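You operate a simulated robot arm through the tools that you are given. There is no shell and no other tool.

Carry out the task below with a simulated two-armed robot. There is one attempt and no reset: what you move stays moved.

TASK
Blow the dust off roller 59 from the spares drawer at the nozzle; put it on the orange mat.
Fine: air on for it and off again; shut the drawer; the other rollers stay.

The check looks at the end state, three seconds after you hand in, the way a careful person would. Anything else that was tipped, shoved, dropped, spilled or broken makes it a failure.

THE ROBOT
Two 7-joint arms with fingered hands on one trunk that stands fixed in place. Base frame: the origin is at the foot of the trunk, x ahead of it, y to its left, z up. Readings come in mm, rad, newtons and seconds.
The left shoulder is at [50, 214, 869], the right one opposite. With the tool pointing down near the work surface each hand reaches from about 420 to 900 mm from the base axis, measured 20 degrees to its own side. Payload 3 kg a hand.
The TCP of each hand is the grasp point between the finger pads, 26 mm short of the fingertips. In the tool frame z runs along the fingers and y along their closing line. The gripper opens to 132 mm; its body begins 73 mm behind the TCP. The gripper is a hand of 3 fingers: y runs from the thumb to the fingers, the wrist lies at [0, 0, -229] in the tool frame, and closing takes about 1.5 s.
Orientation is that of the tool frame in the base frame, as [roll, pitch, yaw] about the fixed x, y, z axes, in that order (R = Rz(yaw) Ry(pitch) Rx(roll)). With the fingers straight down and closing along the base's y, the tool's x points along the base's -x, its y along +y and its z along -z.

THE INTERFACE
- The arms move only by the tool send_rows. It takes "left_steps", "right_steps" or both (then of equal length, played together; a hand with none holds still); each is a list of rows, each a list of 6 numbers: the shift along the base's x, y, z in cm, then the turn, a rotation vector about the base's x, y, z in rad. In form: [[dx, dy, dz, rx, ry, rz], ...]. A call has 1 to 20 rows; each row is the pose to reach, as a shift and turn from the pose commanded when the call began. "left_grip" and "right_grip" are, for a hand that has rows, the finger opening in cm, from 0 to 13.2, set as the call begins (left out, the last holds). Each row takes 0.2 s and may step no farther than 50 mm and 0.15 rad from the row before; otherwise, or with a gripper value out of range, the whole call is refused. A pose out of reach is approached as far as the arm can. The call stops where the force on the tool passes 40 N (or 10 N more than at its start, if that is more) or the arm is blocked; 0.2 s more then pass. Each finger travels about 72 mm/s and halts on what it meets, pressing with about 23 N; the grip force reading is that of the motor and also rises with nothing between the fingers. The clock runs only during rows and for 0.2 s after the last one: add rows that repeat a pose to give the fingers time. It gives the time, the measured TCP pose, the force on the tool (base axes), the opening and the grip force at its end, in the units of the frame above (readings bear some noise), with the torque about the TCP (base axes, N m) and any sound that the robot's microphone picked up.
- Cameras (640 x 400 px; columns grow to the right, rows downward): "scene" is now at [26.8, -35.6, 1502.6]; the picture's right is [-0.42, -0.91, 0.00], its down [-0.56, 0.26, -0.78] and it looks along [0.71, -0.33, -0.62] (base axes); focal length 340 px, centre (320, 200). "left" rides on the left gripper at [-62, 3, -92] in its tool frame; the picture's right is [-0.05, -1.00, 0.00], its down [0.83, -0.04, -0.56] and it looks along [0.55, -0.03, 0.83] (tool axes); focal length 230 px, centre (320, 200). "right" rides on the right gripper at [62, 3, -92] in its tool frame; the picture's right is [-0.05, 1.00, 0.00], its down [-0.83, -0.04, -0.56] and it looks along [-0.55, -0.03, 0.83] (tool axes); focal length 230 px, centre (320, 200). There is no depth. A picture from a camera that has moved, and an enlarged one, comes with that camera's place and axes in the base frame and with its lens.
- get_image(camera): a new picture of that camera. The clock stands still meanwhile.
- curl_fingers(finger1, finger2, thumb_bend, hand): sets how far each is bent, from 0 (flat) to 100 (curled in); at 30 the hand is open as for a grip, at 70 the pads meet at the TCP. One left out holds its place. A second passes; each finger stops where it meets its share of the squeeze, and holds until it gets a number again. A gripper value or a shape takes the hand back. It gives what a move gives, with no picture; readings hold the bend of each and the force on the fingers (four entries, about 0 where the hand has none), thumb and palm.
- preshape(shape, hand): the hand has 3 fingers and takes this shape, open, in about a second: jaw (thumb against the fingers, like two jaws); tri (thumb and two fingers); tip (a fingertip pinch); poke (one finger out to press); point (the index stretched); flat (the hand flat); cup (the hand cupped); fist (a fist). The gripper value then closes the fingers along that shape, each until it touches; the sizes above hold for jaw. It gives what a move gives, with no picture.
- pan_tilt(pan, tilt): turns the head with the scene camera to pan (to the left, within 1.501 rad either way) and tilt (down, from -0.506 to 1.204), counted from straight ahead of the robot. It gives what a move gives.
- enlarge(camera, box): a new picture of the part [left, top, right, bottom] of that camera's present view, enlarged. The clock stands still meanwhile.
- close_job(): hands the job in; it is judged then, once.

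Nothing tells you positions but the pictures and the camera data. Unless the task says otherwise, let go and move clear before handing in.

The tools are called as a command line: name --argument value ..., lists and objects as JSON in quotes. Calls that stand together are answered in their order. send_rows: Moves the arms, as the interface text tells. Its arguments: {"type":"object","properties":{"left_steps":{"type":"array"},"left_grip":{"type":"number"},"right_steps":{"type":"array"},"right_grip":{"type":"number"}},"required":[]} The other tools are called the same way: preshape (shape, hand) gives the hand a shape; curl_fingers (finger1, finger2, thumb_bend, hand) moves the fingers one by one; pan_tilt (pan, tilt) turns the head that bears the scene camera; get_image (camera) takes a picture; enlarge (camera, box) takes an enlarged picture of a part of a camera's view; close_job () hands the job in.

At the start:

```text
time_s: 0.0
left_ee_pos: [432.3, -60.8, 1187.2]
left_ee_rot: [-3.141, 0.0, 2.621]
left_ft_force: [0.3, -0.4, 0.3]
left_moment: [0.01, -0.01, 0.03]
left_gripper_width: 131.8
left_finger_force: 0.0
left_shape: jaw
left_bend: [30.0, 30.0, 30.0]
left_finger forces: [0.0, 0.1, 0.1, 0.1, 0.0, 0.0]
right_ee_pos: [351.0, -401.0, 1222.3]
right_ee_rot: [-3.141, 0.0, 2.621]
right_ft_force: [-0.6, -0.4, -0.2]
right_moment: [0.03, 0.03, 0.03]
right_gripper_width: 131.9
right_finger_force: 0.0
right_shape: jaw
right_bend: [30.0, 30.0, 30.0]
right_finger forces: [0.1, 0.0, 0.1, 0.1, 0.0, 0.1]
head pan, tilt (commanded): [-0.435, 0.672]
```

scene: 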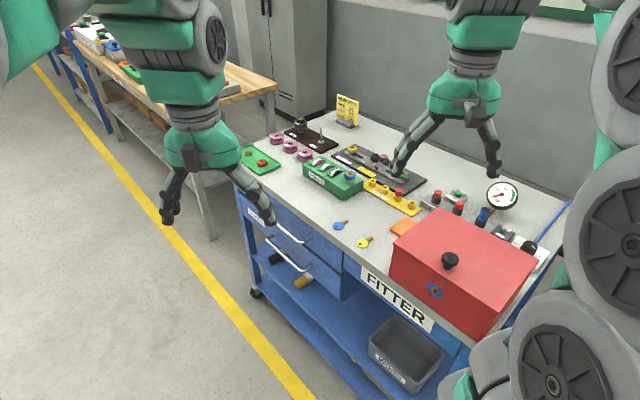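
right: 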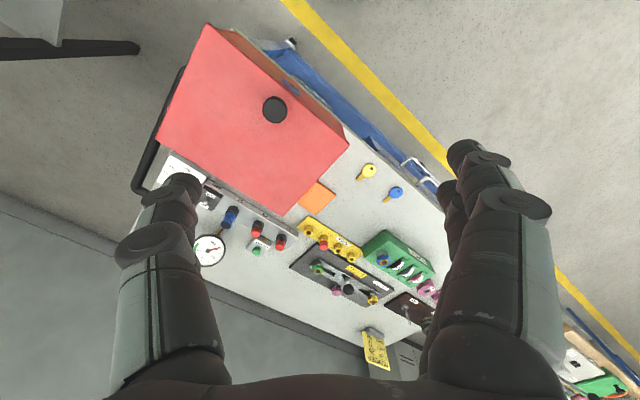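
left: 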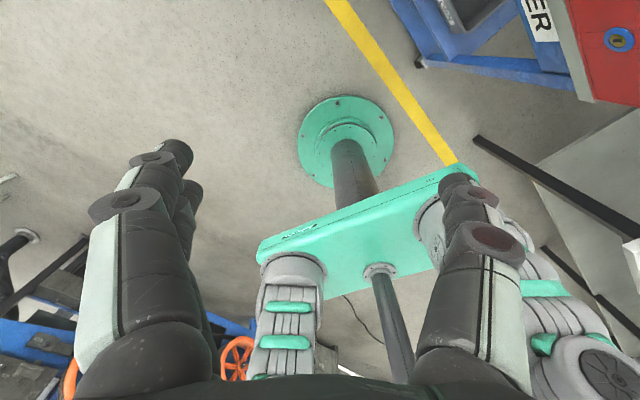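

I see a fitter's bench to the front-right with a red box, keys, a green block, yellow strip, gauge, and blue drawers below the bench top. I'll look closer at several parts before moving anything.

enlarge --camera "scene" --box '[220, 80, 420, 205]'

enlarge --camera "scene" --box '[380, 150, 580, 275]'

enlarge --camera "scene" --box '[220, 180, 420, 305]'

enlarge --camera "scene" --box '[340, 200, 560, 338]'

enlarge --camera "right" --box '[140, 140, 460, 340]'

```text
3.20 times, centred on (320, 142) of scene
camera zoom: at [26.8, -35.6, 1502.6], right [-0.42, -0.91, 0.0], down [-0.56, 0.26, -0.78], along [0.71, -0.33, -0.62], focal length 1088 px, centre (320, 384)
```

zoom: 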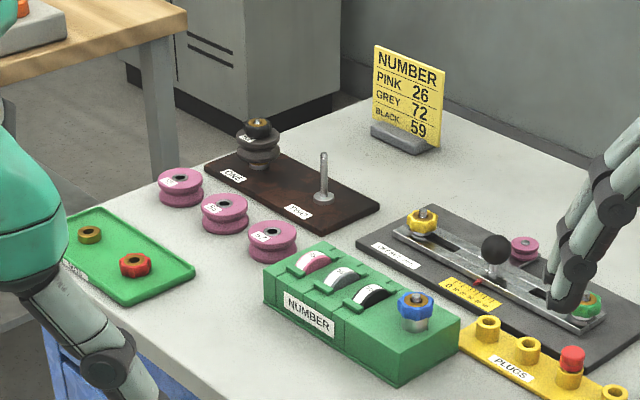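

```text
3.20 times, centred on (480, 212) of scene
camera zoom: at [26.8, -35.6, 1502.6], right [-0.42, -0.91, 0.0], down [-0.56, 0.26, -0.78], along [0.71, -0.33, -0.62], focal length 1088 px, centre (-192, 160)
```

zoom: 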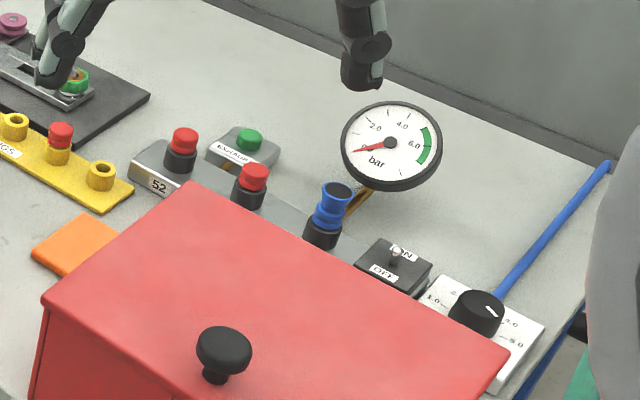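

```text
3.20 times, centred on (320, 242) of scene
camera zoom: at [26.8, -35.6, 1502.6], right [-0.42, -0.91, 0.0], down [-0.56, 0.26, -0.78], along [0.71, -0.33, -0.62], focal length 1088 px, centre (320, 64)
```

zoom: 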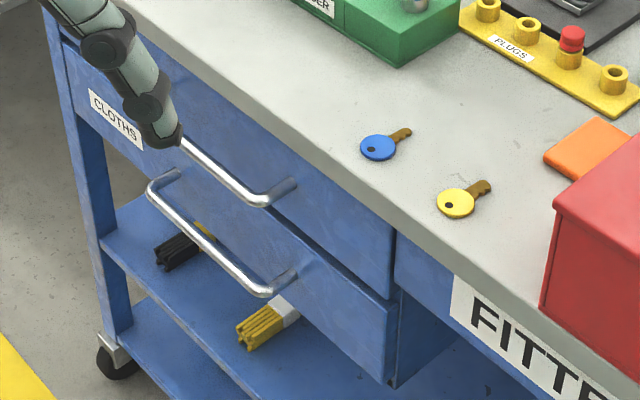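

```text
2.90 times, centred on (450, 269) of scene
camera zoom: at [26.8, -35.6, 1502.6], right [-0.42, -0.91, 0.0], down [-0.56, 0.26, -0.78], along [0.71, -0.33, -0.62], focal length 985 px, centre (-57, 0)
```

zoom: 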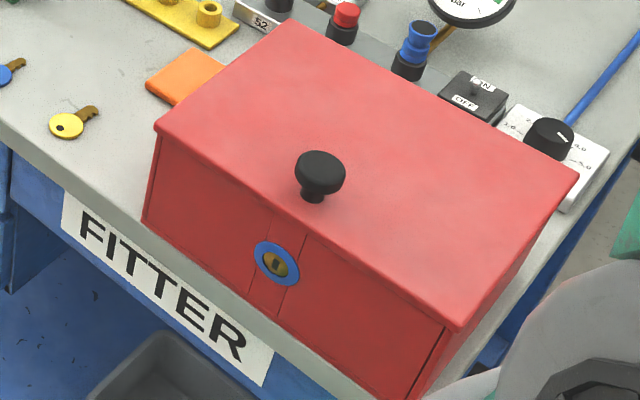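

```text
2.00 times, centred on (300, 240) of right
camera zoom: at [300.9, -368.1, 1316.6], right [0.54, 0.84, 0.0], down [0.7, -0.45, 0.56], along [0.47, -0.3, -0.83], focal length 460 px, centre (360, 120)
```

zoom: 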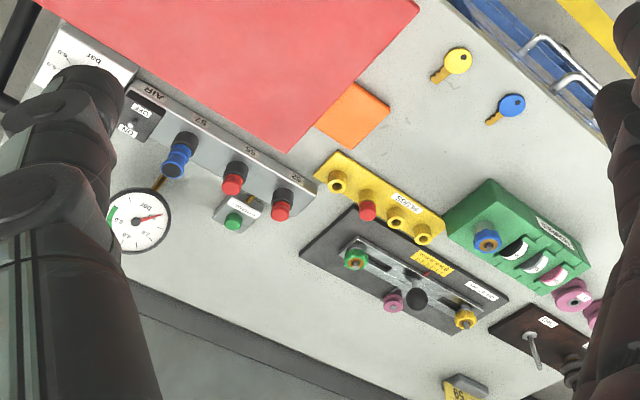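

The bench holds many fixtures: a green NUMBER block with dial rollers, a colour/number sign (pink 26, grey 72, black 59), an AIR manifold with ON/OFF switch and a blue nozzle, and two drawers under the top. I'll turn the head to view the drawers and the manifold better.

pan_tilt --pan -0.3 --tilt 0.95

get_image --camera "scene"

enlarge --camera "scene" --box '[160, 60, 360, 185]'

enlarge --camera "scene" --box '[200, 20, 400, 145]'

```text
time_s: 0.8
left_ee_pos: [433.0, -60.8, 1186.9]
left_ee_rot: [3.141, -0.001, 2.621]
left_ft_force: [-0.5, -0.2, 0.2]
left_moment: [-0.01, 0.01, 0.04]
left_gripper_width: 131.9
left_finger_force: 0.1
left_shape: jaw
left_bend: [30.0, 30.0, 30.0]
left_finger forces: [0.1, 0.0, 0.0, 0.0, 0.1, 0.0]
right_ee_pos: [351.2, -401.2, 1223.6]
right_ee_rot: [-3.142, 0.0, 2.621]
right_ft_force: [0.4, 0.5, 0.4]
right_moment: [-0.03, 0.0, 0.01]
right_gripper_width: 131.8
right_finger_force: 0.0
right_shape: jaw
right_bend: [30.0, 30.0, 30.0]
right_finger forces: [0.1, 0.1, 0.0, 0.1, 0.0, 0.1]
head pan, tilt (commanded): [-0.3, 0.949]
```

```text
taken
camera scene: at [18.3, -20.9, 1480.5], right [-0.3, -0.96, 0.0], down [-0.78, 0.24, -0.58], along [0.56, -0.17, -0.81], focal length 340 px, centre (320, 200)
```

scene: 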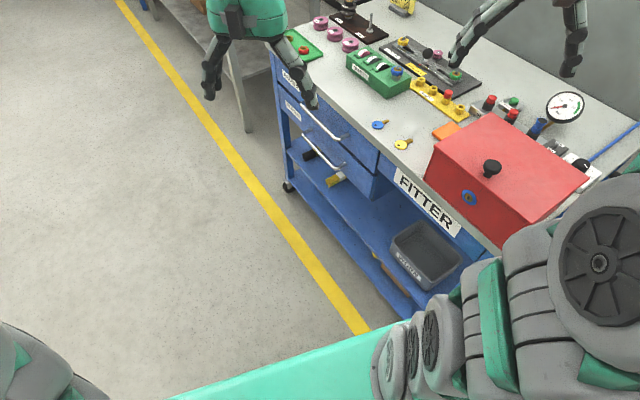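

```text
3.20 times, centred on (260, 122) of scene
camera zoom: at [18.3, -20.9, 1480.5], right [-0.3, -0.96, 0.0], down [-0.78, 0.24, -0.58], along [0.56, -0.17, -0.81], focal length 1088 px, centre (512, 448)
```

zoom: 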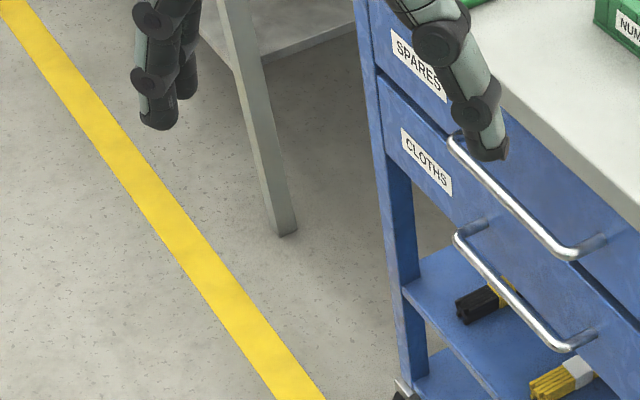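

```text
3.20 times, centred on (300, 82) of scene
camera zoom: at [18.3, -20.9, 1480.5], right [-0.3, -0.96, 0.0], down [-0.78, 0.24, -0.58], along [0.56, -0.17, -0.81], focal length 1088 px, centre (384, 576)
```

zoom: 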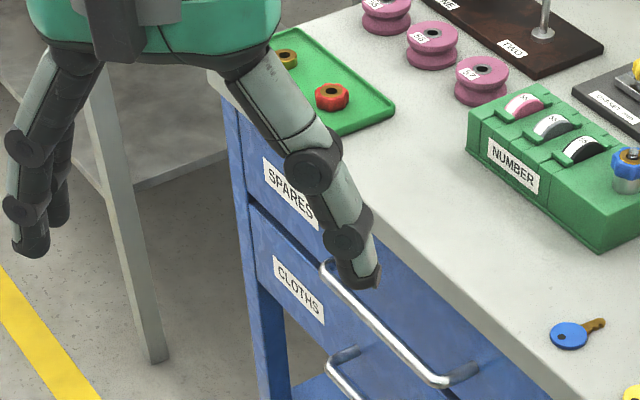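

The upper drawer is SPARES, the lower one CLOTHS. I'll go back to the first head direction and zoom in on labels, the manifold and the number parts.

pan_tilt --pan -0.6 --tilt 0.75

get_image --camera "scene"

enlarge --camera "scene" --box '[320, 100, 420, 163]'

enlarge --camera "right" --box '[180, 180, 300, 255]'

enlarge --camera "right" --box '[270, 200, 440, 306]'

```text
time_s: 1.6
left_ee_pos: [431.5, -60.5, 1186.3]
left_ee_rot: [3.141, 0.001, 2.619]
left_ft_force: [0.6, 0.0, -0.1]
left_moment: [0.0, 0.02, 0.01]
left_gripper_width: 132.0
left_finger_force: 0.1
left_shape: jaw
left_bend: [30.0, 30.0, 30.0]
left_finger forces: [0.1, 0.0, 0.1, 0.0, 0.1, 0.0]
right_ee_pos: [351.6, -400.8, 1223.7]
right_ee_rot: [-3.141, -0.001, 2.619]
right_ft_force: [-0.3, 0.4, -0.4]
right_moment: [0.02, -0.02, 0.0]
right_gripper_width: 131.8
right_finger_force: 0.1
right_shape: jaw
right_bend: [30.0, 30.0, 30.0]
right_finger forces: [0.1, 0.0, 0.0, 0.0, 0.1, 0.0]
head pan, tilt (commanded): [-0.6, 0.75]
```

```text
taken
camera scene: at [17.2, -46.2, 1496.0], right [-0.56, -0.83, 0.0], down [-0.56, 0.39, -0.73], along [0.6, -0.41, -0.68], focal length 340 px, centre (320, 200)
```

scene: 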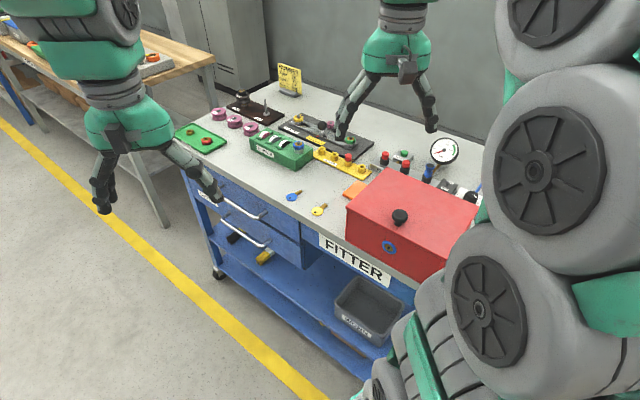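

```text
6.35 times, centred on (370, 132) of scene
camera zoom: at [17.2, -46.2, 1496.0], right [-0.56, -0.83, 0.0], down [-0.56, 0.39, -0.73], along [0.6, -0.41, -0.68], focal length 2158 px, centre (2, 635)
```

zoom: 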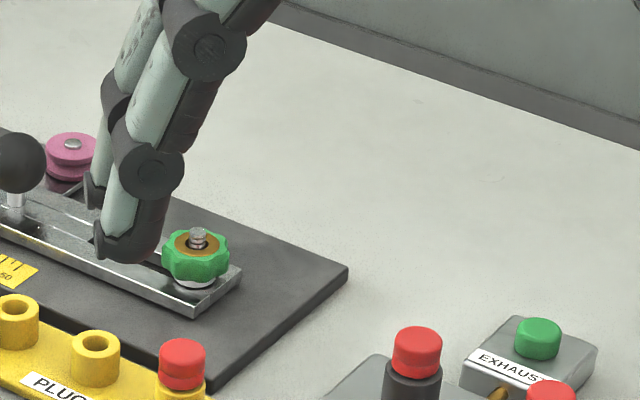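

```text
5.33 times, centred on (240, 218) of right
camera zoom: at [300.9, -368.2, 1316.6], right [0.54, 0.84, 0.0], down [0.7, -0.45, 0.56], along [0.47, -0.3, -0.83], focal length 1227 px, centre (747, 107)
```

zoom: 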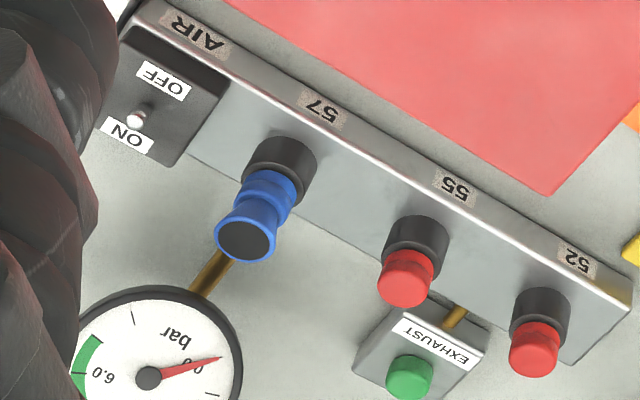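

```text
3.76 times, centred on (355, 253) of right
camera zoom: at [300.9, -368.2, 1316.6], right [0.54, 0.84, 0.0], down [0.7, -0.45, 0.56], along [0.47, -0.3, -0.83], focal length 866 px, centre (188, 0)
```

zoom: 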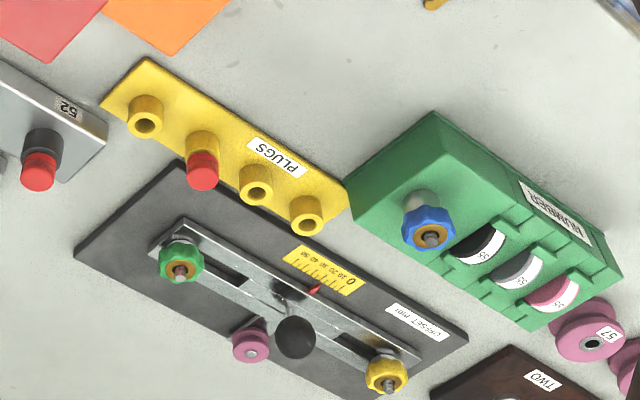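

The manifold has ports 57, 55 and 52 with red plugs on two, a blue part on 57 and an ON/OFF switch beside "AIR"; gauge reads 0. I'll shift the left arm out of the scene view and bring the right hand camera over the air station, high above the red box (top about z 985–1010).

send_rows --left_steps '[[0, 4, 0, 0, 0, 0], [0, 8, 0, 0, 0, 0], [0, 12, 0, 0, 0, 0], [0, 16, 0, 0, 0, 0], [0, 20, 0, 0, 0, 0], [0, 24, 0, 0, 0, 0]]' --right_steps '[[0, -4, -1, 0, 0, 0], [0, -8, -3, 0, 0, 0], [-0.5, -12, -5, 0, 0, 0], [-1, -16, -7, 0, 0, 0], [-1, -20, -9, 0, 0, 0], [-1, -22, -10, 0, 0, 0]]'

get_image --camera "right"

get_image --camera "scene"

```text
time_s: 3.0
left_ee_pos: [431.8, 180.1, 1186.2]
left_ee_rot: [-3.142, -0.002, 2.619]
left_ft_force: [-0.1, 1.0, 0.5]
left_moment: [0.03, -0.02, 0.01]
left_gripper_width: 132.0
left_finger_force: 0.0
left_shape: jaw
left_bend: [30.0, 30.0, 30.0]
left_finger forces: [0.0, 0.1, 0.0, 0.0, 0.0, 0.1]
right_ee_pos: [342.1, -620.9, 1125.4]
right_ee_rot: [3.141, 0.0, 2.622]
right_ft_force: [-0.3, 0.5, 0.2]
right_moment: [-0.01, 0.03, 0.02]
right_gripper_width: 132.0
right_finger_force: 0.0
right_shape: jaw
right_bend: [30.0, 30.0, 30.0]
right_finger forces: [0.0, 0.0, 0.0, 0.0, 0.0, 0.0]
head pan, tilt (commanded): [-0.6, 0.75]
```

```text
taken
camera right: at [291.5, -588.2, 1217.3], right [0.54, 0.84, 0.0], down [0.7, -0.45, 0.56], along [0.47, -0.3, -0.83], focal length 230 px, centre (320, 200)
```

right: 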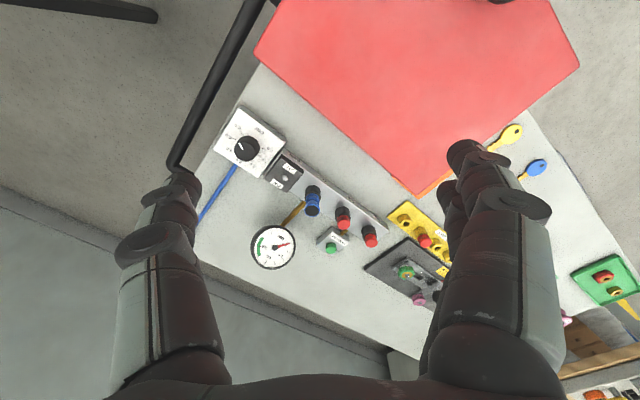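

```text
taken
camera scene: at [17.2, -46.2, 1496.0], right [-0.56, -0.83, 0.0], down [-0.56, 0.39, -0.73], along [0.6, -0.41, -0.68], focal length 340 px, centre (320, 200)
```

scene: 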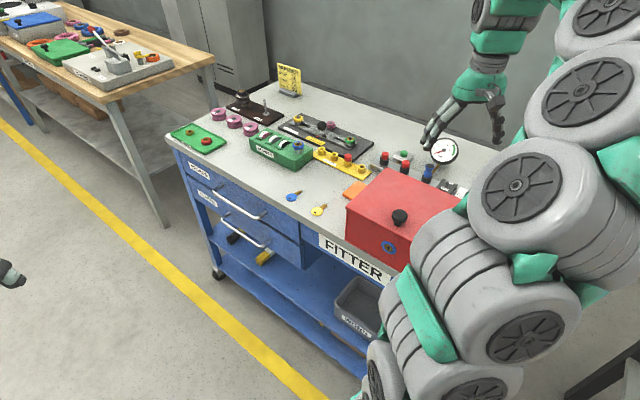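

enlarge --camera "right" --box '[190, 100, 350, 200]'

enlarge --camera "right" --box '[235, 170, 395, 270]'

enlarge --camera "scene" --box '[160, 60, 320, 160]'

enlarge --camera "scene" --box '[170, 150, 330, 250]'

enlarge --camera "scene" --box '[230, 100, 390, 200]'

```text
4.00 times, centred on (270, 150) of right
camera zoom: at [291.5, -588.2, 1217.3], right [0.54, 0.84, 0.0], down [0.7, -0.45, 0.56], along [0.47, -0.3, -0.83], focal length 920 px, centre (520, 400)
```

zoom: 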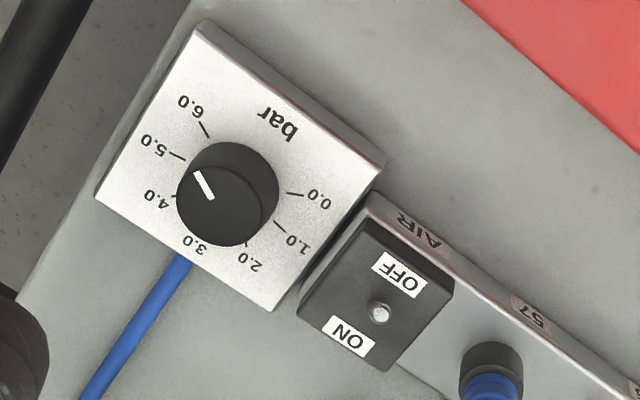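

```text
4.00 times, centred on (315, 220) of right
camera zoom: at [291.5, -588.2, 1217.3], right [0.54, 0.84, 0.0], down [0.7, -0.45, 0.56], along [0.47, -0.3, -0.83], focal length 920 px, centre (340, 120)
```

zoom: 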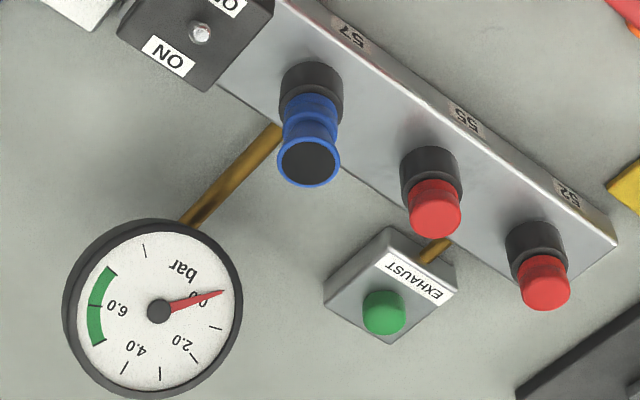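

```text
4.00 times, centred on (240, 110) of scene
camera zoom: at [17.2, -46.2, 1496.0], right [-0.56, -0.83, 0.0], down [-0.56, 0.39, -0.73], along [0.6, -0.41, -0.68], focal length 1360 px, centre (640, 560)
```

zoom: 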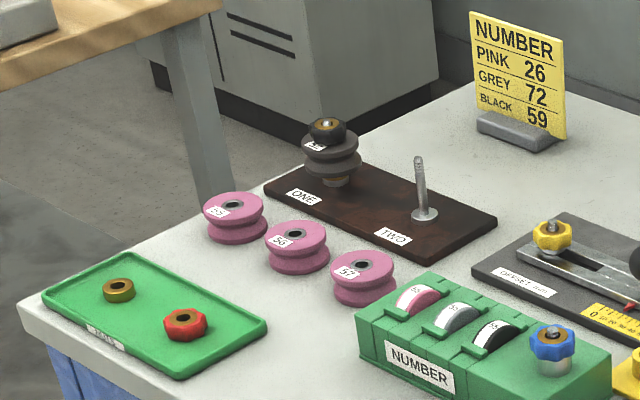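

```text
4.00 times, centred on (250, 200) of scene
camera zoom: at [17.2, -46.2, 1496.0], right [-0.56, -0.83, 0.0], down [-0.56, 0.39, -0.73], along [0.6, -0.41, -0.68], focal length 1360 px, centre (600, 200)
```

zoom: 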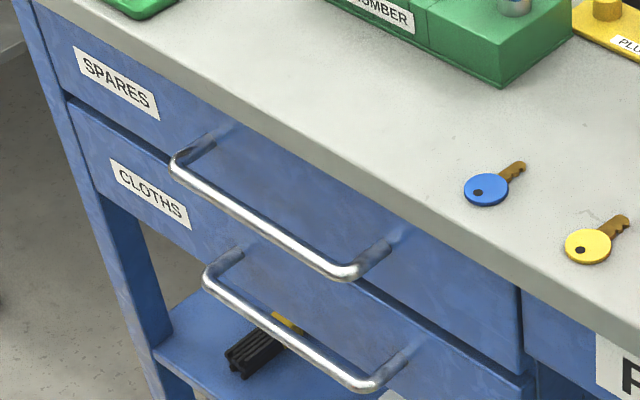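

```text
4.00 times, centred on (310, 150) of scene
camera zoom: at [17.2, -46.2, 1496.0], right [-0.56, -0.83, 0.0], down [-0.56, 0.39, -0.73], along [0.6, -0.41, -0.68], focal length 1360 px, centre (360, 400)
```

zoom: 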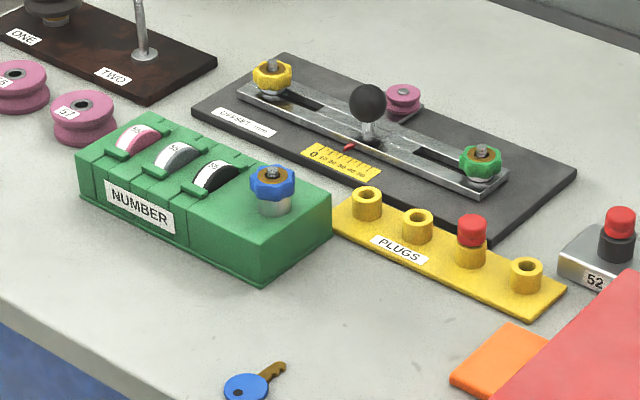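

The switch lies at OFF with the gauge at 0 bar and the regulator near 5–6 bar; the blue flared part on port 57 is the nozzle. The SPARES handle is a horizontal bar at about (761, -249, 798), with the bench's long axis about 19° from x; I'll bring the left hand round to a horizontal pose in front of it.

send_rows --left_steps '[[2.1, -2, -3.1, 0, 0, 0.145], [4.2, -4, -6.2, 0, 0, 0.29], [6.3, -6, -9.3, 0, 0, 0.435], [8.4, -8, -12.4, 0, 0, 0.58], [10.5, -10, -15.5, 0, 0, 0.725], [12.8, -12, -18.6, 0, 0, 0.867]]'

get_image --camera "scene"

get_image --camera "left"

```text
time_s: 4.4
left_ee_pos: [560.5, 58.4, 1001.8]
left_ee_rot: [-3.14, -0.001, -2.795]
left_ft_force: [-0.1, -0.3, 0.5]
left_moment: [0.01, -0.02, -0.02]
left_gripper_width: 132.0
left_finger_force: 0.1
left_shape: jaw
left_bend: [30.0, 30.0, 30.0]
left_finger forces: [0.0, 0.0, 0.1, 0.0, 0.0, 0.0]
right_ee_pos: [341.8, -620.0, 1124.0]
right_ee_rot: [3.14, -0.001, 2.622]
right_ft_force: [0.4, 0.4, 1.0]
right_moment: [-0.04, 0.01, -0.02]
right_gripper_width: 132.2
right_finger_force: 0.1
right_shape: jaw
right_bend: [30.0, 30.0, 30.0]
right_finger forces: [0.0, 0.0, 0.0, 0.1, 0.0, 0.0]
head pan, tilt (commanded): [-0.6, 0.75]
```

```text
taken
camera scene: at [17.2, -46.2, 1496.0], right [-0.56, -0.83, 0.0], down [-0.56, 0.39, -0.73], along [0.6, -0.41, -0.68], focal length 340 px, centre (320, 200)
```

scene: 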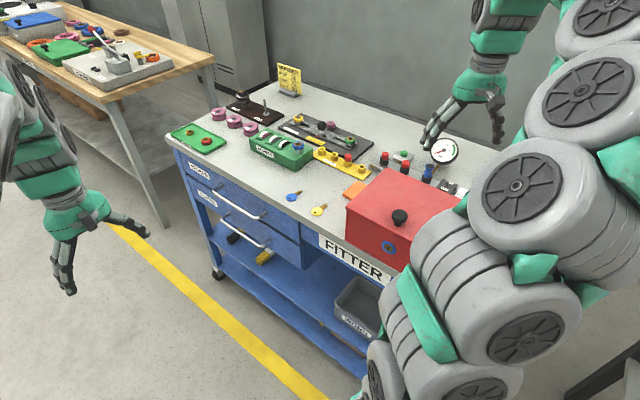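

```text
taken
camera left: at [617.0, 82.1, 1094.0], right [0.39, -0.92, 0.0], down [-0.77, -0.32, 0.55], along [-0.51, -0.22, -0.83], focal length 230 px, centre (320, 200)
```

left: 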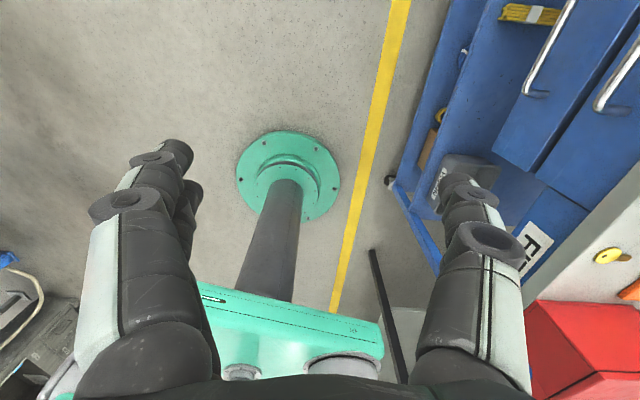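

The left hand is rotated with its x axis along the bench; both handles are visible at the upper right of the left camera. Next I tilt the left hand to point horizontally at the drawer front, stopping about 150 mm short.

send_rows --left_steps '[[1.3, -1.4, -1.85, -0.134, -0.0485, 0], [2.6, -2.8, -3.7, -0.268, -0.097, 0], [3.9, -4.2, -5.55, -0.402, -0.1455, 0], [5.2, -5.6, -7.4, -0.536, -0.194, 0], [6.5, -7.0, -9.25, -0.67, -0.2425, 0], [7.8, -8.4, -11.1, -0.804, -0.291, 0], [9.1, -9.8, -12.95, -0.938, -0.3395, 0], [10.4, -11.2, -14.8, -1.072, -0.388, 0], [11.7, -12.6, -16.65, -1.206, -0.4365, 0], [13.0, -14.0, -18.5, -1.34, -0.485, 0], [14.0, -15.0, -20.3, -1.477, -0.534, 0], [14.0, -15.0, -20.3, -1.477, -0.534, 0]]' --left_grip 7

get_image --camera "left"

get_image --camera "scene"

```text
time_s: 7.0
left_ee_pos: [701.5, -90.7, 798.0]
left_ee_rot: [-1.567, 0.002, -2.793]
left_ft_force: [-0.3, -0.1, -0.8]
left_moment: [-0.01, 0.01, 0.01]
left_gripper_width: 70.3
left_finger_force: 0.1
left_shape: jaw
left_bend: [72.0, 72.0, 70.0]
left_finger forces: [0.0, 0.0, 0.1, 0.1, 0.1, 0.0]
right_ee_pos: [342.3, -619.5, 1124.2]
right_ee_rot: [3.141, 0.0, 2.621]
right_ft_force: [-0.1, -0.8, 0.6]
right_moment: [0.02, -0.01, 0.0]
right_gripper_width: 131.9
right_finger_force: 0.0
right_shape: jaw
right_bend: [30.0, 30.0, 30.0]
right_finger forces: [0.1, 0.1, 0.0, 0.0, 0.0, 0.0]
head pan, tilt (commanded): [-0.6, 0.75]
```

```text
taken
camera left: at [726.6, 16.5, 794.9], right [0.05, 0.02, 1.0], down [-0.97, 0.24, 0.04], along [-0.24, -0.97, 0.03], focal length 230 px, centre (320, 200)
```

left: 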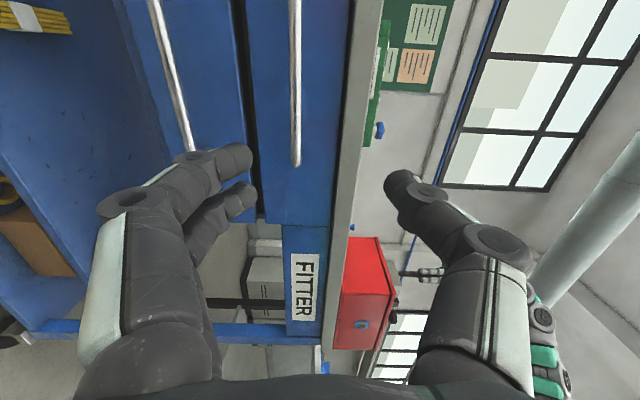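

```text
taken
camera scene: at [17.2, -46.2, 1496.0], right [-0.56, -0.83, 0.0], down [-0.56, 0.39, -0.73], along [0.6, -0.41, -0.68], focal length 340 px, centre (320, 200)
```

scene: 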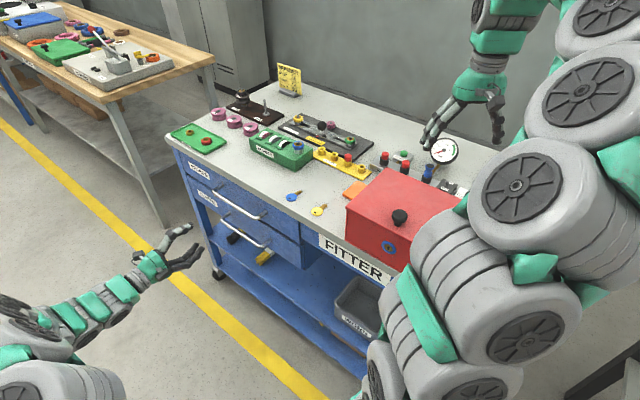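

The left hand points horizontally at the drawer front and the left camera sees the SPARES handle's near end. I'll zoom in on the scene to pin down the bench edge angle and the handle line.

enlarge --camera "scene" --box '[170, 140, 250, 190]'

enlarge --camera "scene" --box '[240, 180, 320, 230]'

enlarge --camera "left" --box '[220, 0, 420, 125]'

```text
8.00 times, centred on (210, 165) of scene
camera zoom: at [17.2, -46.2, 1496.0], right [-0.56, -0.83, 0.0], down [-0.56, 0.39, -0.73], along [0.6, -0.41, -0.68], focal length 2719 px, centre (1200, 480)
```

zoom: 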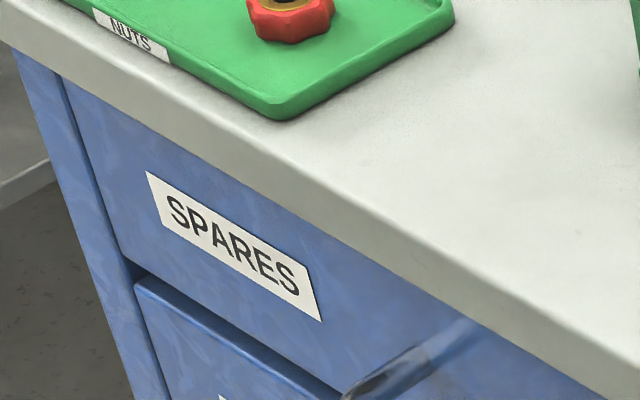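

```text
8.00 times, centred on (280, 205) of scene
camera zoom: at [17.2, -46.2, 1496.0], right [-0.56, -0.83, 0.0], down [-0.56, 0.39, -0.73], along [0.6, -0.41, -0.68], focal length 2719 px, centre (640, 160)
```

zoom: 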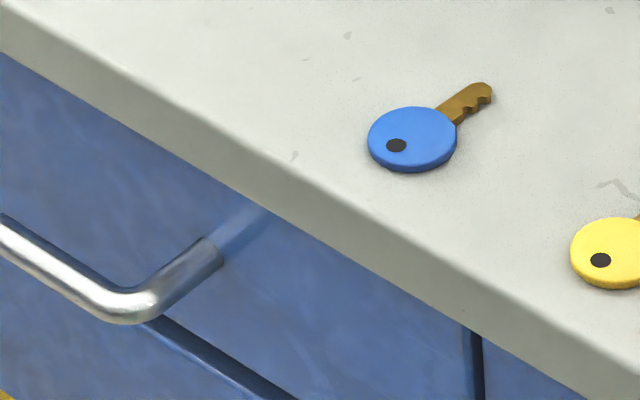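

```text
3.20 times, centred on (320, 62) of left
camera zoom: at [726.6, 16.5, 794.9], right [0.05, 0.02, 1.0], down [-0.97, 0.24, 0.04], along [-0.24, -0.97, 0.03], focal length 736 px, centre (320, 640)
```

zoom: 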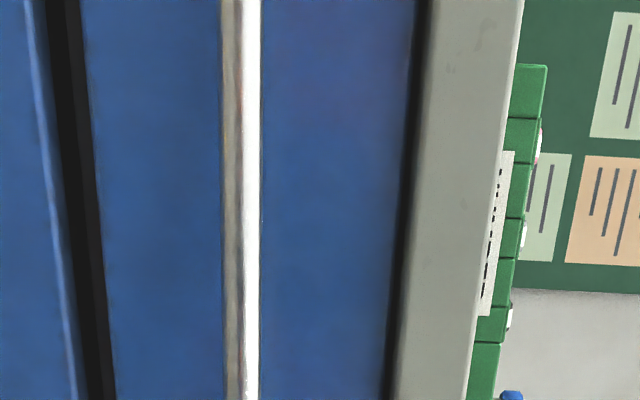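

The bench edge comes out at about 17° (0.30 rad) and the SPARES bar runs from about (697,-284) to (883,-230) at z≈772. I'll align the left hand to that and move to 100 mm in front of the bar centre with a 50 mm opening.

send_rows --left_steps '[[2, -2.35, -0.87, 0, 0, -0.016], [4, -4.7, -1.74, 0, 0, -0.032], [6.02, -7.07, -2.62, 0, 0, -0.047], [6.02, -7.07, -2.62, 0, 0, -0.047]]' --left_grip 5

get_image --camera "left"

get_image --camera "scene"

```text
time_s: 8.0
left_ee_pos: [762.7, -162.6, 772.9]
left_ee_rot: [-1.569, 0.0, -2.843]
left_ft_force: [-0.2, 0.6, 0.0]
left_moment: [0.0, 0.0, -0.01]
left_gripper_width: 50.4
left_finger_force: 0.0
left_shape: jaw
left_bend: [73.0, 73.0, 70.0]
left_finger forces: [0.1, 0.0, 0.0, 0.1, 0.1, 0.1]
right_ee_pos: [342.1, -620.0, 1125.5]
right_ee_rot: [-3.14, -0.001, 2.619]
right_ft_force: [-0.2, 1.0, 0.9]
right_moment: [-0.03, 0.02, -0.01]
right_gripper_width: 132.0
right_finger_force: 0.0
right_shape: jaw
right_bend: [30.0, 30.0, 30.0]
right_finger forces: [0.0, 0.0, 0.1, 0.1, 0.0, 0.0]
head pan, tilt (commanded): [-0.6, 0.75]
```

```text
taken
camera left: at [793.1, -56.7, 769.0], right [0.05, 0.02, 1.0], down [-0.96, 0.28, 0.04], along [-0.28, -0.96, 0.03], focal length 230 px, centre (320, 200)
```

left: 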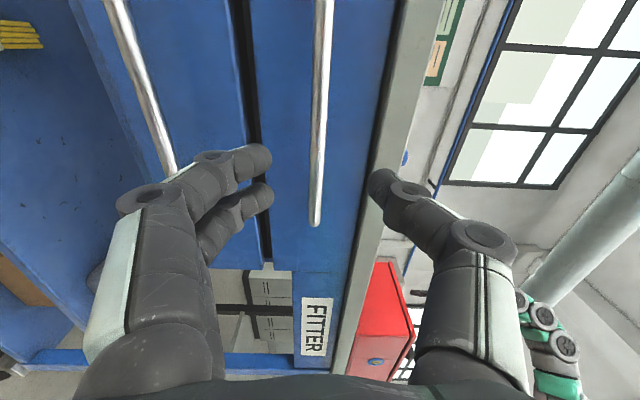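

```text
taken
camera scene: at [17.2, -46.2, 1496.0], right [-0.56, -0.83, 0.0], down [-0.56, 0.39, -0.73], along [0.6, -0.41, -0.68], focal length 340 px, centre (320, 200)
```

scene: 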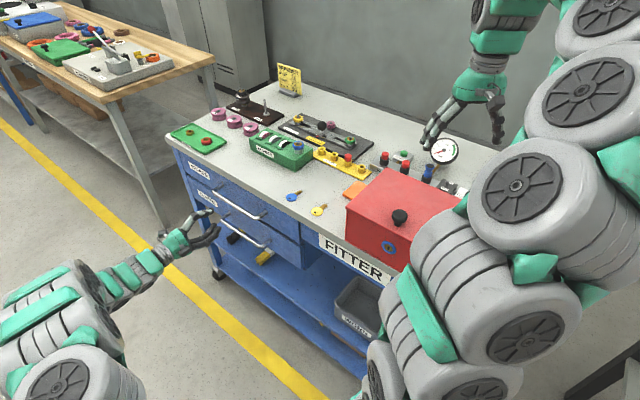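

The bar lines up with the grasp point at z≈772. I'll advance 95 mm straight in toward the bar, then close on it.

send_rows --left_steps '[[0.74, -2.39, 0, 0, 0, 0], [1.48, -4.78, 0, 0, 0, 0], [2.07, -6.69, 0, 0, 0, 0], [2.66, -8.6, 0, 0, 0, 0], [2.81, -9.08, 0, 0, 0, 0]]'

get_image --camera "left"

enlarge --camera "scene" --box '[170, 150, 330, 250]'

```text
time_s: 9.2
left_ee_pos: [789.7, -253.5, 772.5]
left_ee_rot: [-1.572, 0.002, -2.842]
left_ft_force: [0.9, -0.5, -0.2]
left_moment: [-0.02, -0.01, -0.01]
left_gripper_width: 50.2
left_finger_force: 0.0
left_shape: jaw
left_bend: [73.0, 73.0, 70.0]
left_finger forces: [0.0, 0.1, 0.1, 0.0, 0.1, 0.0]
right_ee_pos: [342.6, -620.7, 1124.9]
right_ee_rot: [3.141, 0.0, 2.622]
right_ft_force: [0.1, 0.4, -0.1]
right_moment: [0.02, -0.01, 0.0]
right_gripper_width: 131.9
right_finger_force: 0.0
right_shape: jaw
right_bend: [30.0, 30.0, 30.0]
right_finger forces: [0.0, 0.1, 0.1, 0.0, 0.1, 0.0]
head pan, tilt (commanded): [-0.6, 0.75]
```

```text
taken
camera left: at [820.8, -147.3, 768.7], right [0.05, 0.01, 1.0], down [-0.96, 0.28, 0.04], along [-0.28, -0.96, 0.03], focal length 230 px, centre (320, 200)
```

left: 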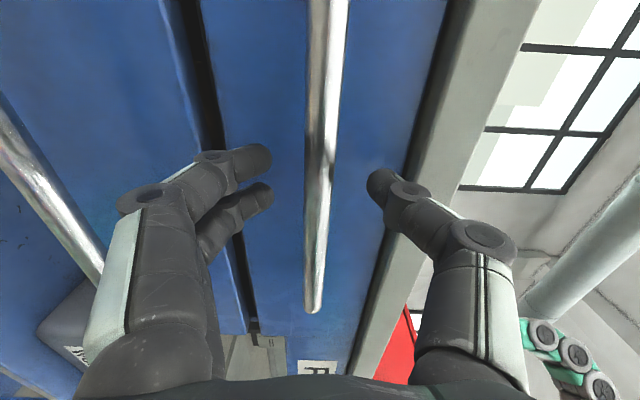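

```text
4.00 times, centred on (250, 200) of scene
camera zoom: at [17.2, -46.2, 1496.0], right [-0.56, -0.83, 0.0], down [-0.56, 0.39, -0.73], along [0.6, -0.41, -0.68], focal length 1360 px, centre (600, 200)
```

zoom: 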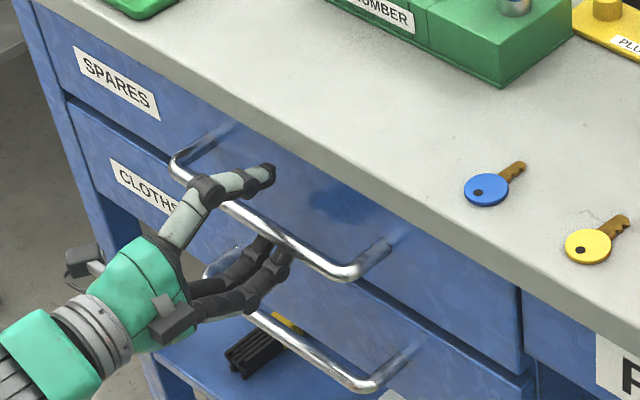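

Thumb is above and both fingers below the bar. Closing on it now.

send_rows --left_steps '[[0, 0, 0, 0, 0, 0], [0, 0, 0, 0, 0, 0], [0, 0, 0, 0, 0, 0], [0, 0, 0, 0, 0, 0], [0, 0, 0, 0, 0, 0]]' --left_grip 0.5

enlarge --camera "scene" --box '[170, 150, 330, 250]'

```text
time_s: 10.4
left_ee_pos: [789.7, -253.4, 772.6]
left_ee_rot: [-1.571, 0.002, -2.842]
left_ft_force: [-0.6, 0.4, -0.8]
left_moment: [0.01, -0.01, -0.02]
left_gripper_width: 5.3
left_finger_force: 0.0
left_shape: jaw
left_bend: [71.0, 71.0, 70.0]
left_finger forces: [0.1, 0.1, 0.0, 0.1, 0.2, 0.0]
right_ee_pos: [342.9, -621.2, 1123.0]
right_ee_rot: [3.141, -0.001, 2.621]
right_ft_force: [-0.4, 0.7, -0.4]
right_moment: [0.01, 0.0, 0.0]
right_gripper_width: 131.6
right_finger_force: 0.1
right_shape: jaw
right_bend: [30.0, 30.0, 30.0]
right_finger forces: [0.1, 0.0, 0.0, 0.0, 0.0, 0.0]
head pan, tilt (commanded): [-0.6, 0.75]
```

```text
4.00 times, centred on (250, 200) of scene
camera zoom: at [17.2, -46.2, 1496.0], right [-0.56, -0.83, 0.0], down [-0.56, 0.39, -0.73], along [0.6, -0.41, -0.68], focal length 1360 px, centre (600, 200)
```

zoom: 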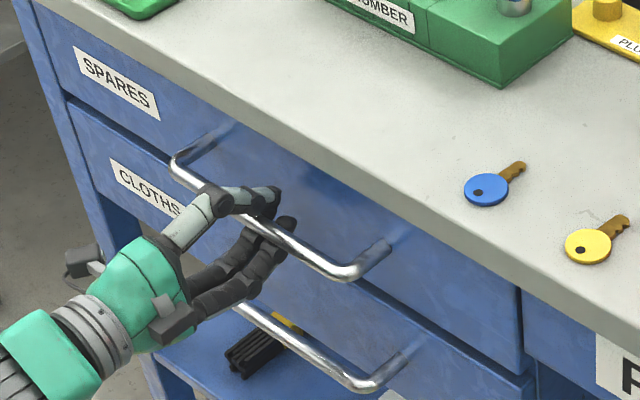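

get_image --camera "left"

enlarge --camera "left" --box '[220, 100, 420, 225]'

enlarge --camera "scene" --box '[210, 180, 270, 217]'

```text
taken
camera left: at [820.6, -147.3, 768.7], right [0.05, 0.01, 1.0], down [-0.96, 0.28, 0.04], along [-0.28, -0.96, 0.03], focal length 230 px, centre (320, 200)
```

left: 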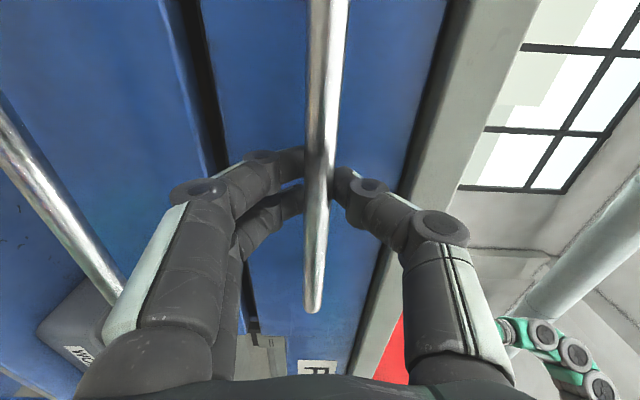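

```text
3.20 times, centred on (320, 162) of left
camera zoom: at [820.6, -147.3, 768.7], right [0.05, 0.01, 1.0], down [-0.96, 0.28, 0.04], along [-0.28, -0.96, 0.03], focal length 736 px, centre (320, 320)
```

zoom: 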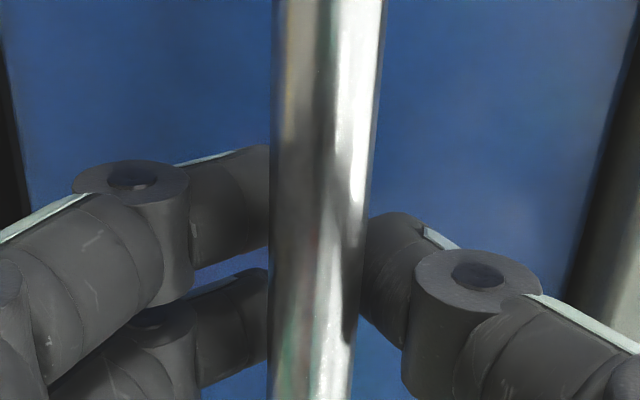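

```text
10.67 times, centred on (240, 198) of scene
camera zoom: at [17.2, -46.2, 1496.0], right [-0.56, -0.83, 0.0], down [-0.56, 0.39, -0.73], along [0.6, -0.41, -0.68], focal length 3625 px, centre (1173, 216)
```

zoom: 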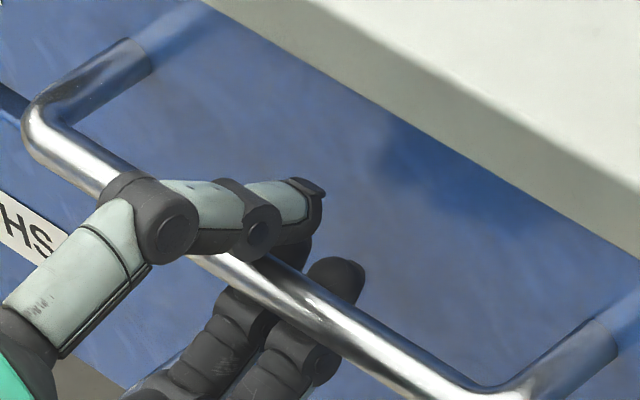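

The fingertips have closed behind the bar, so the hand is hooked on it. I'll pull the drawer out along its normal, 200 mm in gentle steps.

send_rows --left_steps '[[-0.59, 1.91, 0, 0, 0, 0], [-1.18, 3.82, 0, 0, 0, 0], [-1.77, 5.73, 0, 0, 0, 0], [-2.36, 7.64, 0, 0, 0, 0], [-2.95, 9.55, 0, 0, 0, 0], [-3.55, 11.46, 0, 0, 0, 0], [-4.14, 13.37, 0, 0, 0, 0], [-4.73, 15.28, 0, 0, 0, 0], [-5.32, 17.2, 0, 0, 0, 0], [-5.91, 19.1, 0, 0, 0, 0]]'

get_image --camera "scene"

get_image --camera "left"

```text
time_s: 12.6
left_ee_pos: [731.5, -59.4, 772.9]
left_ee_rot: [-1.572, 0.002, -2.843]
left_ft_force: [0.4, 0.4, -0.2]
left_moment: [0.0, 0.0, 0.01]
left_gripper_width: 5.2
left_finger_force: 0.0
left_shape: jaw
left_bend: [71.0, 71.0, 70.0]
left_finger forces: [0.0, 0.2, 0.1, 0.0, 0.1, 0.1]
right_ee_pos: [343.0, -621.1, 1124.4]
right_ee_rot: [3.141, -0.001, 2.623]
right_ft_force: [0.3, -0.5, 0.5]
right_moment: [-0.02, -0.01, 0.02]
right_gripper_width: 132.1
right_finger_force: 0.1
right_shape: jaw
right_bend: [30.0, 30.0, 30.0]
right_finger forces: [0.0, 0.1, 0.0, 0.0, 0.0, 0.1]
head pan, tilt (commanded): [-0.6, 0.75]
```

```text
taken
camera scene: at [17.2, -46.2, 1496.0], right [-0.56, -0.83, 0.0], down [-0.56, 0.39, -0.73], along [0.6, -0.41, -0.68], focal length 340 px, centre (320, 200)
```

scene: 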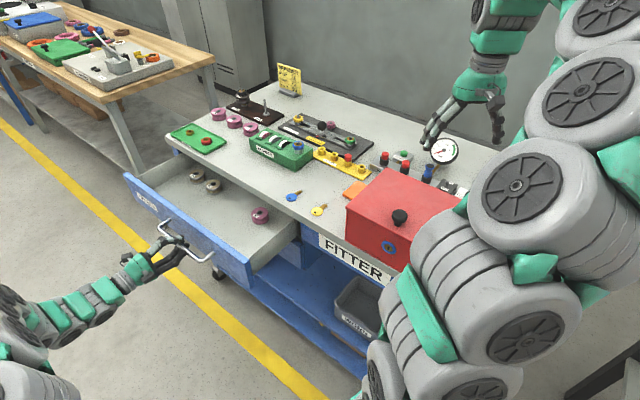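

```text
taken
camera left: at [761.7, 46.0, 769.8], right [0.05, 0.01, 1.0], down [-0.96, 0.28, 0.04], along [-0.28, -0.96, 0.03], focal length 230 px, centre (320, 200)
```

left: 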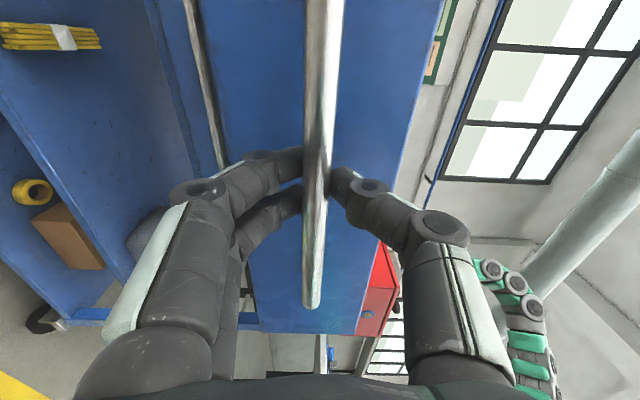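

The drawer opened easily with three rollers visible: two greyish/brown ones near the far end and one pink. I'll zoom in to read their labels.

enlarge --camera "scene" --box '[180, 155, 240, 193]'

enlarge --camera "scene" --box '[230, 190, 290, 228]'

enlarge --camera "scene" --box '[120, 140, 320, 265]'

```text
10.53 times, centred on (210, 174) of scene
camera zoom: at [17.2, -46.2, 1496.0], right [-0.56, -0.83, 0.0], down [-0.56, 0.39, -0.73], along [0.6, -0.41, -0.68], focal length 3578 px, centre (1478, 474)
```

zoom: 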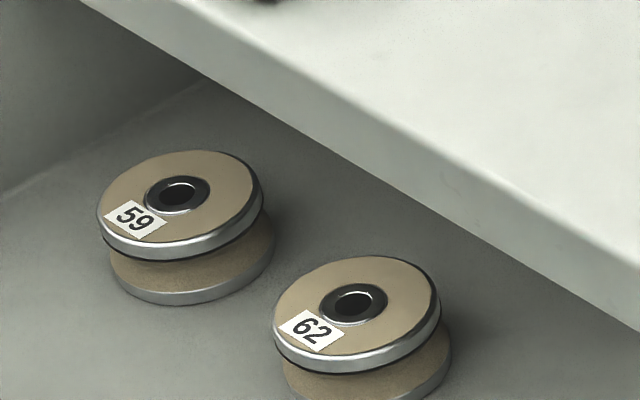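

```text
10.53 times, centred on (260, 209) of scene
camera zoom: at [17.2, -46.2, 1496.0], right [-0.56, -0.83, 0.0], down [-0.56, 0.39, -0.73], along [0.6, -0.41, -0.68], focal length 3578 px, centre (952, 105)
```

zoom: 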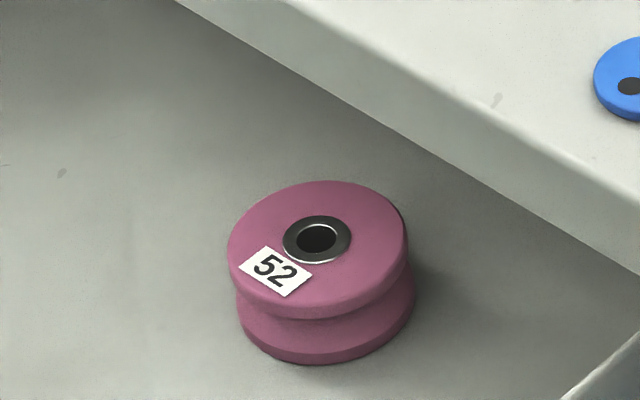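

```text
3.20 times, centred on (220, 202) of scene
camera zoom: at [17.2, -46.2, 1496.0], right [-0.56, -0.83, 0.0], down [-0.56, 0.39, -0.73], along [0.6, -0.41, -0.68], focal length 1088 px, centre (640, 192)
```

zoom: 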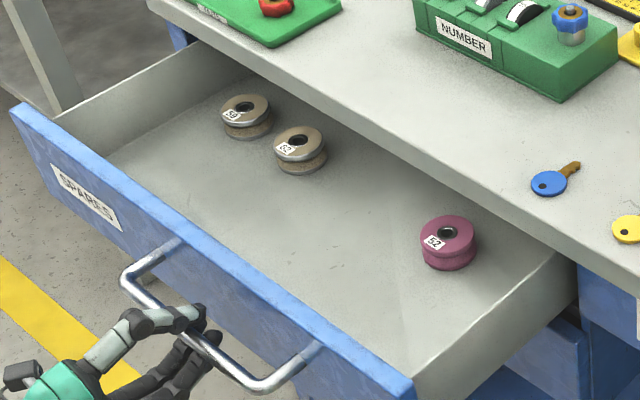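

Roller 59 is the far one (beside 62), with a pink 52 nearer; it is at about (1000,-210) close to the bench edge. I'll pull the drawer out a bit farther, slowly, to gain clearance from the bench top.

send_rows --left_steps '[[-0.3, 0.96, 0, 0, 0, 0], [-0.59, 1.91, 0, 0, 0, 0], [-0.89, 2.87, 0, 0, 0, 0], [-1.18, 3.82, 0, 0, 0, 0], [-1.48, 4.78, 0, 0, 0, 0], [-1.77, 5.73, 0, 0, 0, 0], [-2.07, 6.69, 0, 0, 0, 0], [-2.36, 7.64, 0, 0, 0, 0]]'

get_image --camera "scene"

enlarge --camera "scene" --box '[100, 140, 300, 265]'

```text
time_s: 14.4
left_ee_pos: [705.7, 13.9, 773.2]
left_ee_rot: [-1.569, 0.003, -2.842]
left_ft_force: [0.7, 0.4, 0.2]
left_moment: [0.04, 0.0, -0.03]
left_gripper_width: 5.2
left_finger_force: 0.1
left_shape: jaw
left_bend: [71.0, 71.0, 70.0]
left_finger forces: [0.0, 0.1, 0.1, 0.0, 0.0, 0.0]
right_ee_pos: [343.2, -620.4, 1124.7]
right_ee_rot: [-3.14, 0.0, 2.622]
right_ft_force: [-0.2, -0.4, 1.1]
right_moment: [-0.01, 0.02, -0.01]
right_gripper_width: 132.1
right_finger_force: 0.1
right_shape: jaw
right_bend: [30.0, 30.0, 30.0]
right_finger forces: [0.0, 0.0, 0.0, 0.0, 0.0, 0.0]
head pan, tilt (commanded): [-0.6, 0.75]
```

```text
taken
camera scene: at [17.2, -46.2, 1496.0], right [-0.56, -0.83, 0.0], down [-0.56, 0.39, -0.73], along [0.6, -0.41, -0.68], focal length 340 px, centre (320, 200)
```

scene: 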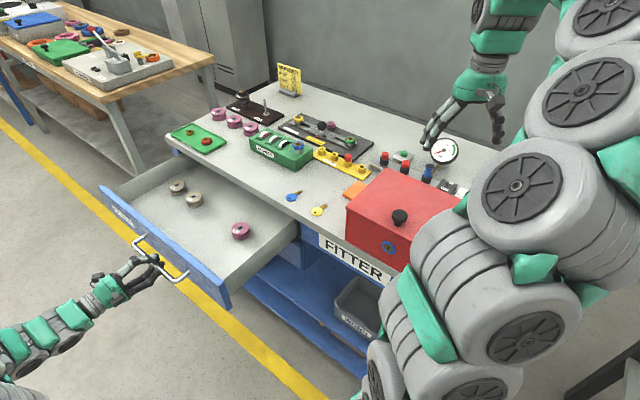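

```text
3.20 times, centred on (200, 202) of scene
camera zoom: at [17.2, -46.2, 1496.0], right [-0.56, -0.83, 0.0], down [-0.56, 0.39, -0.73], along [0.6, -0.41, -0.68], focal length 1088 px, centre (704, 192)
```

zoom: 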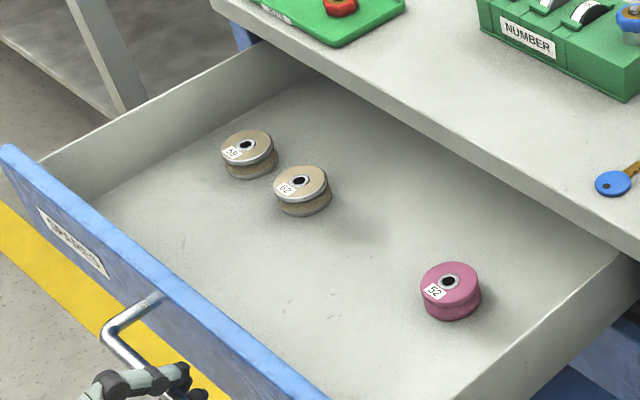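

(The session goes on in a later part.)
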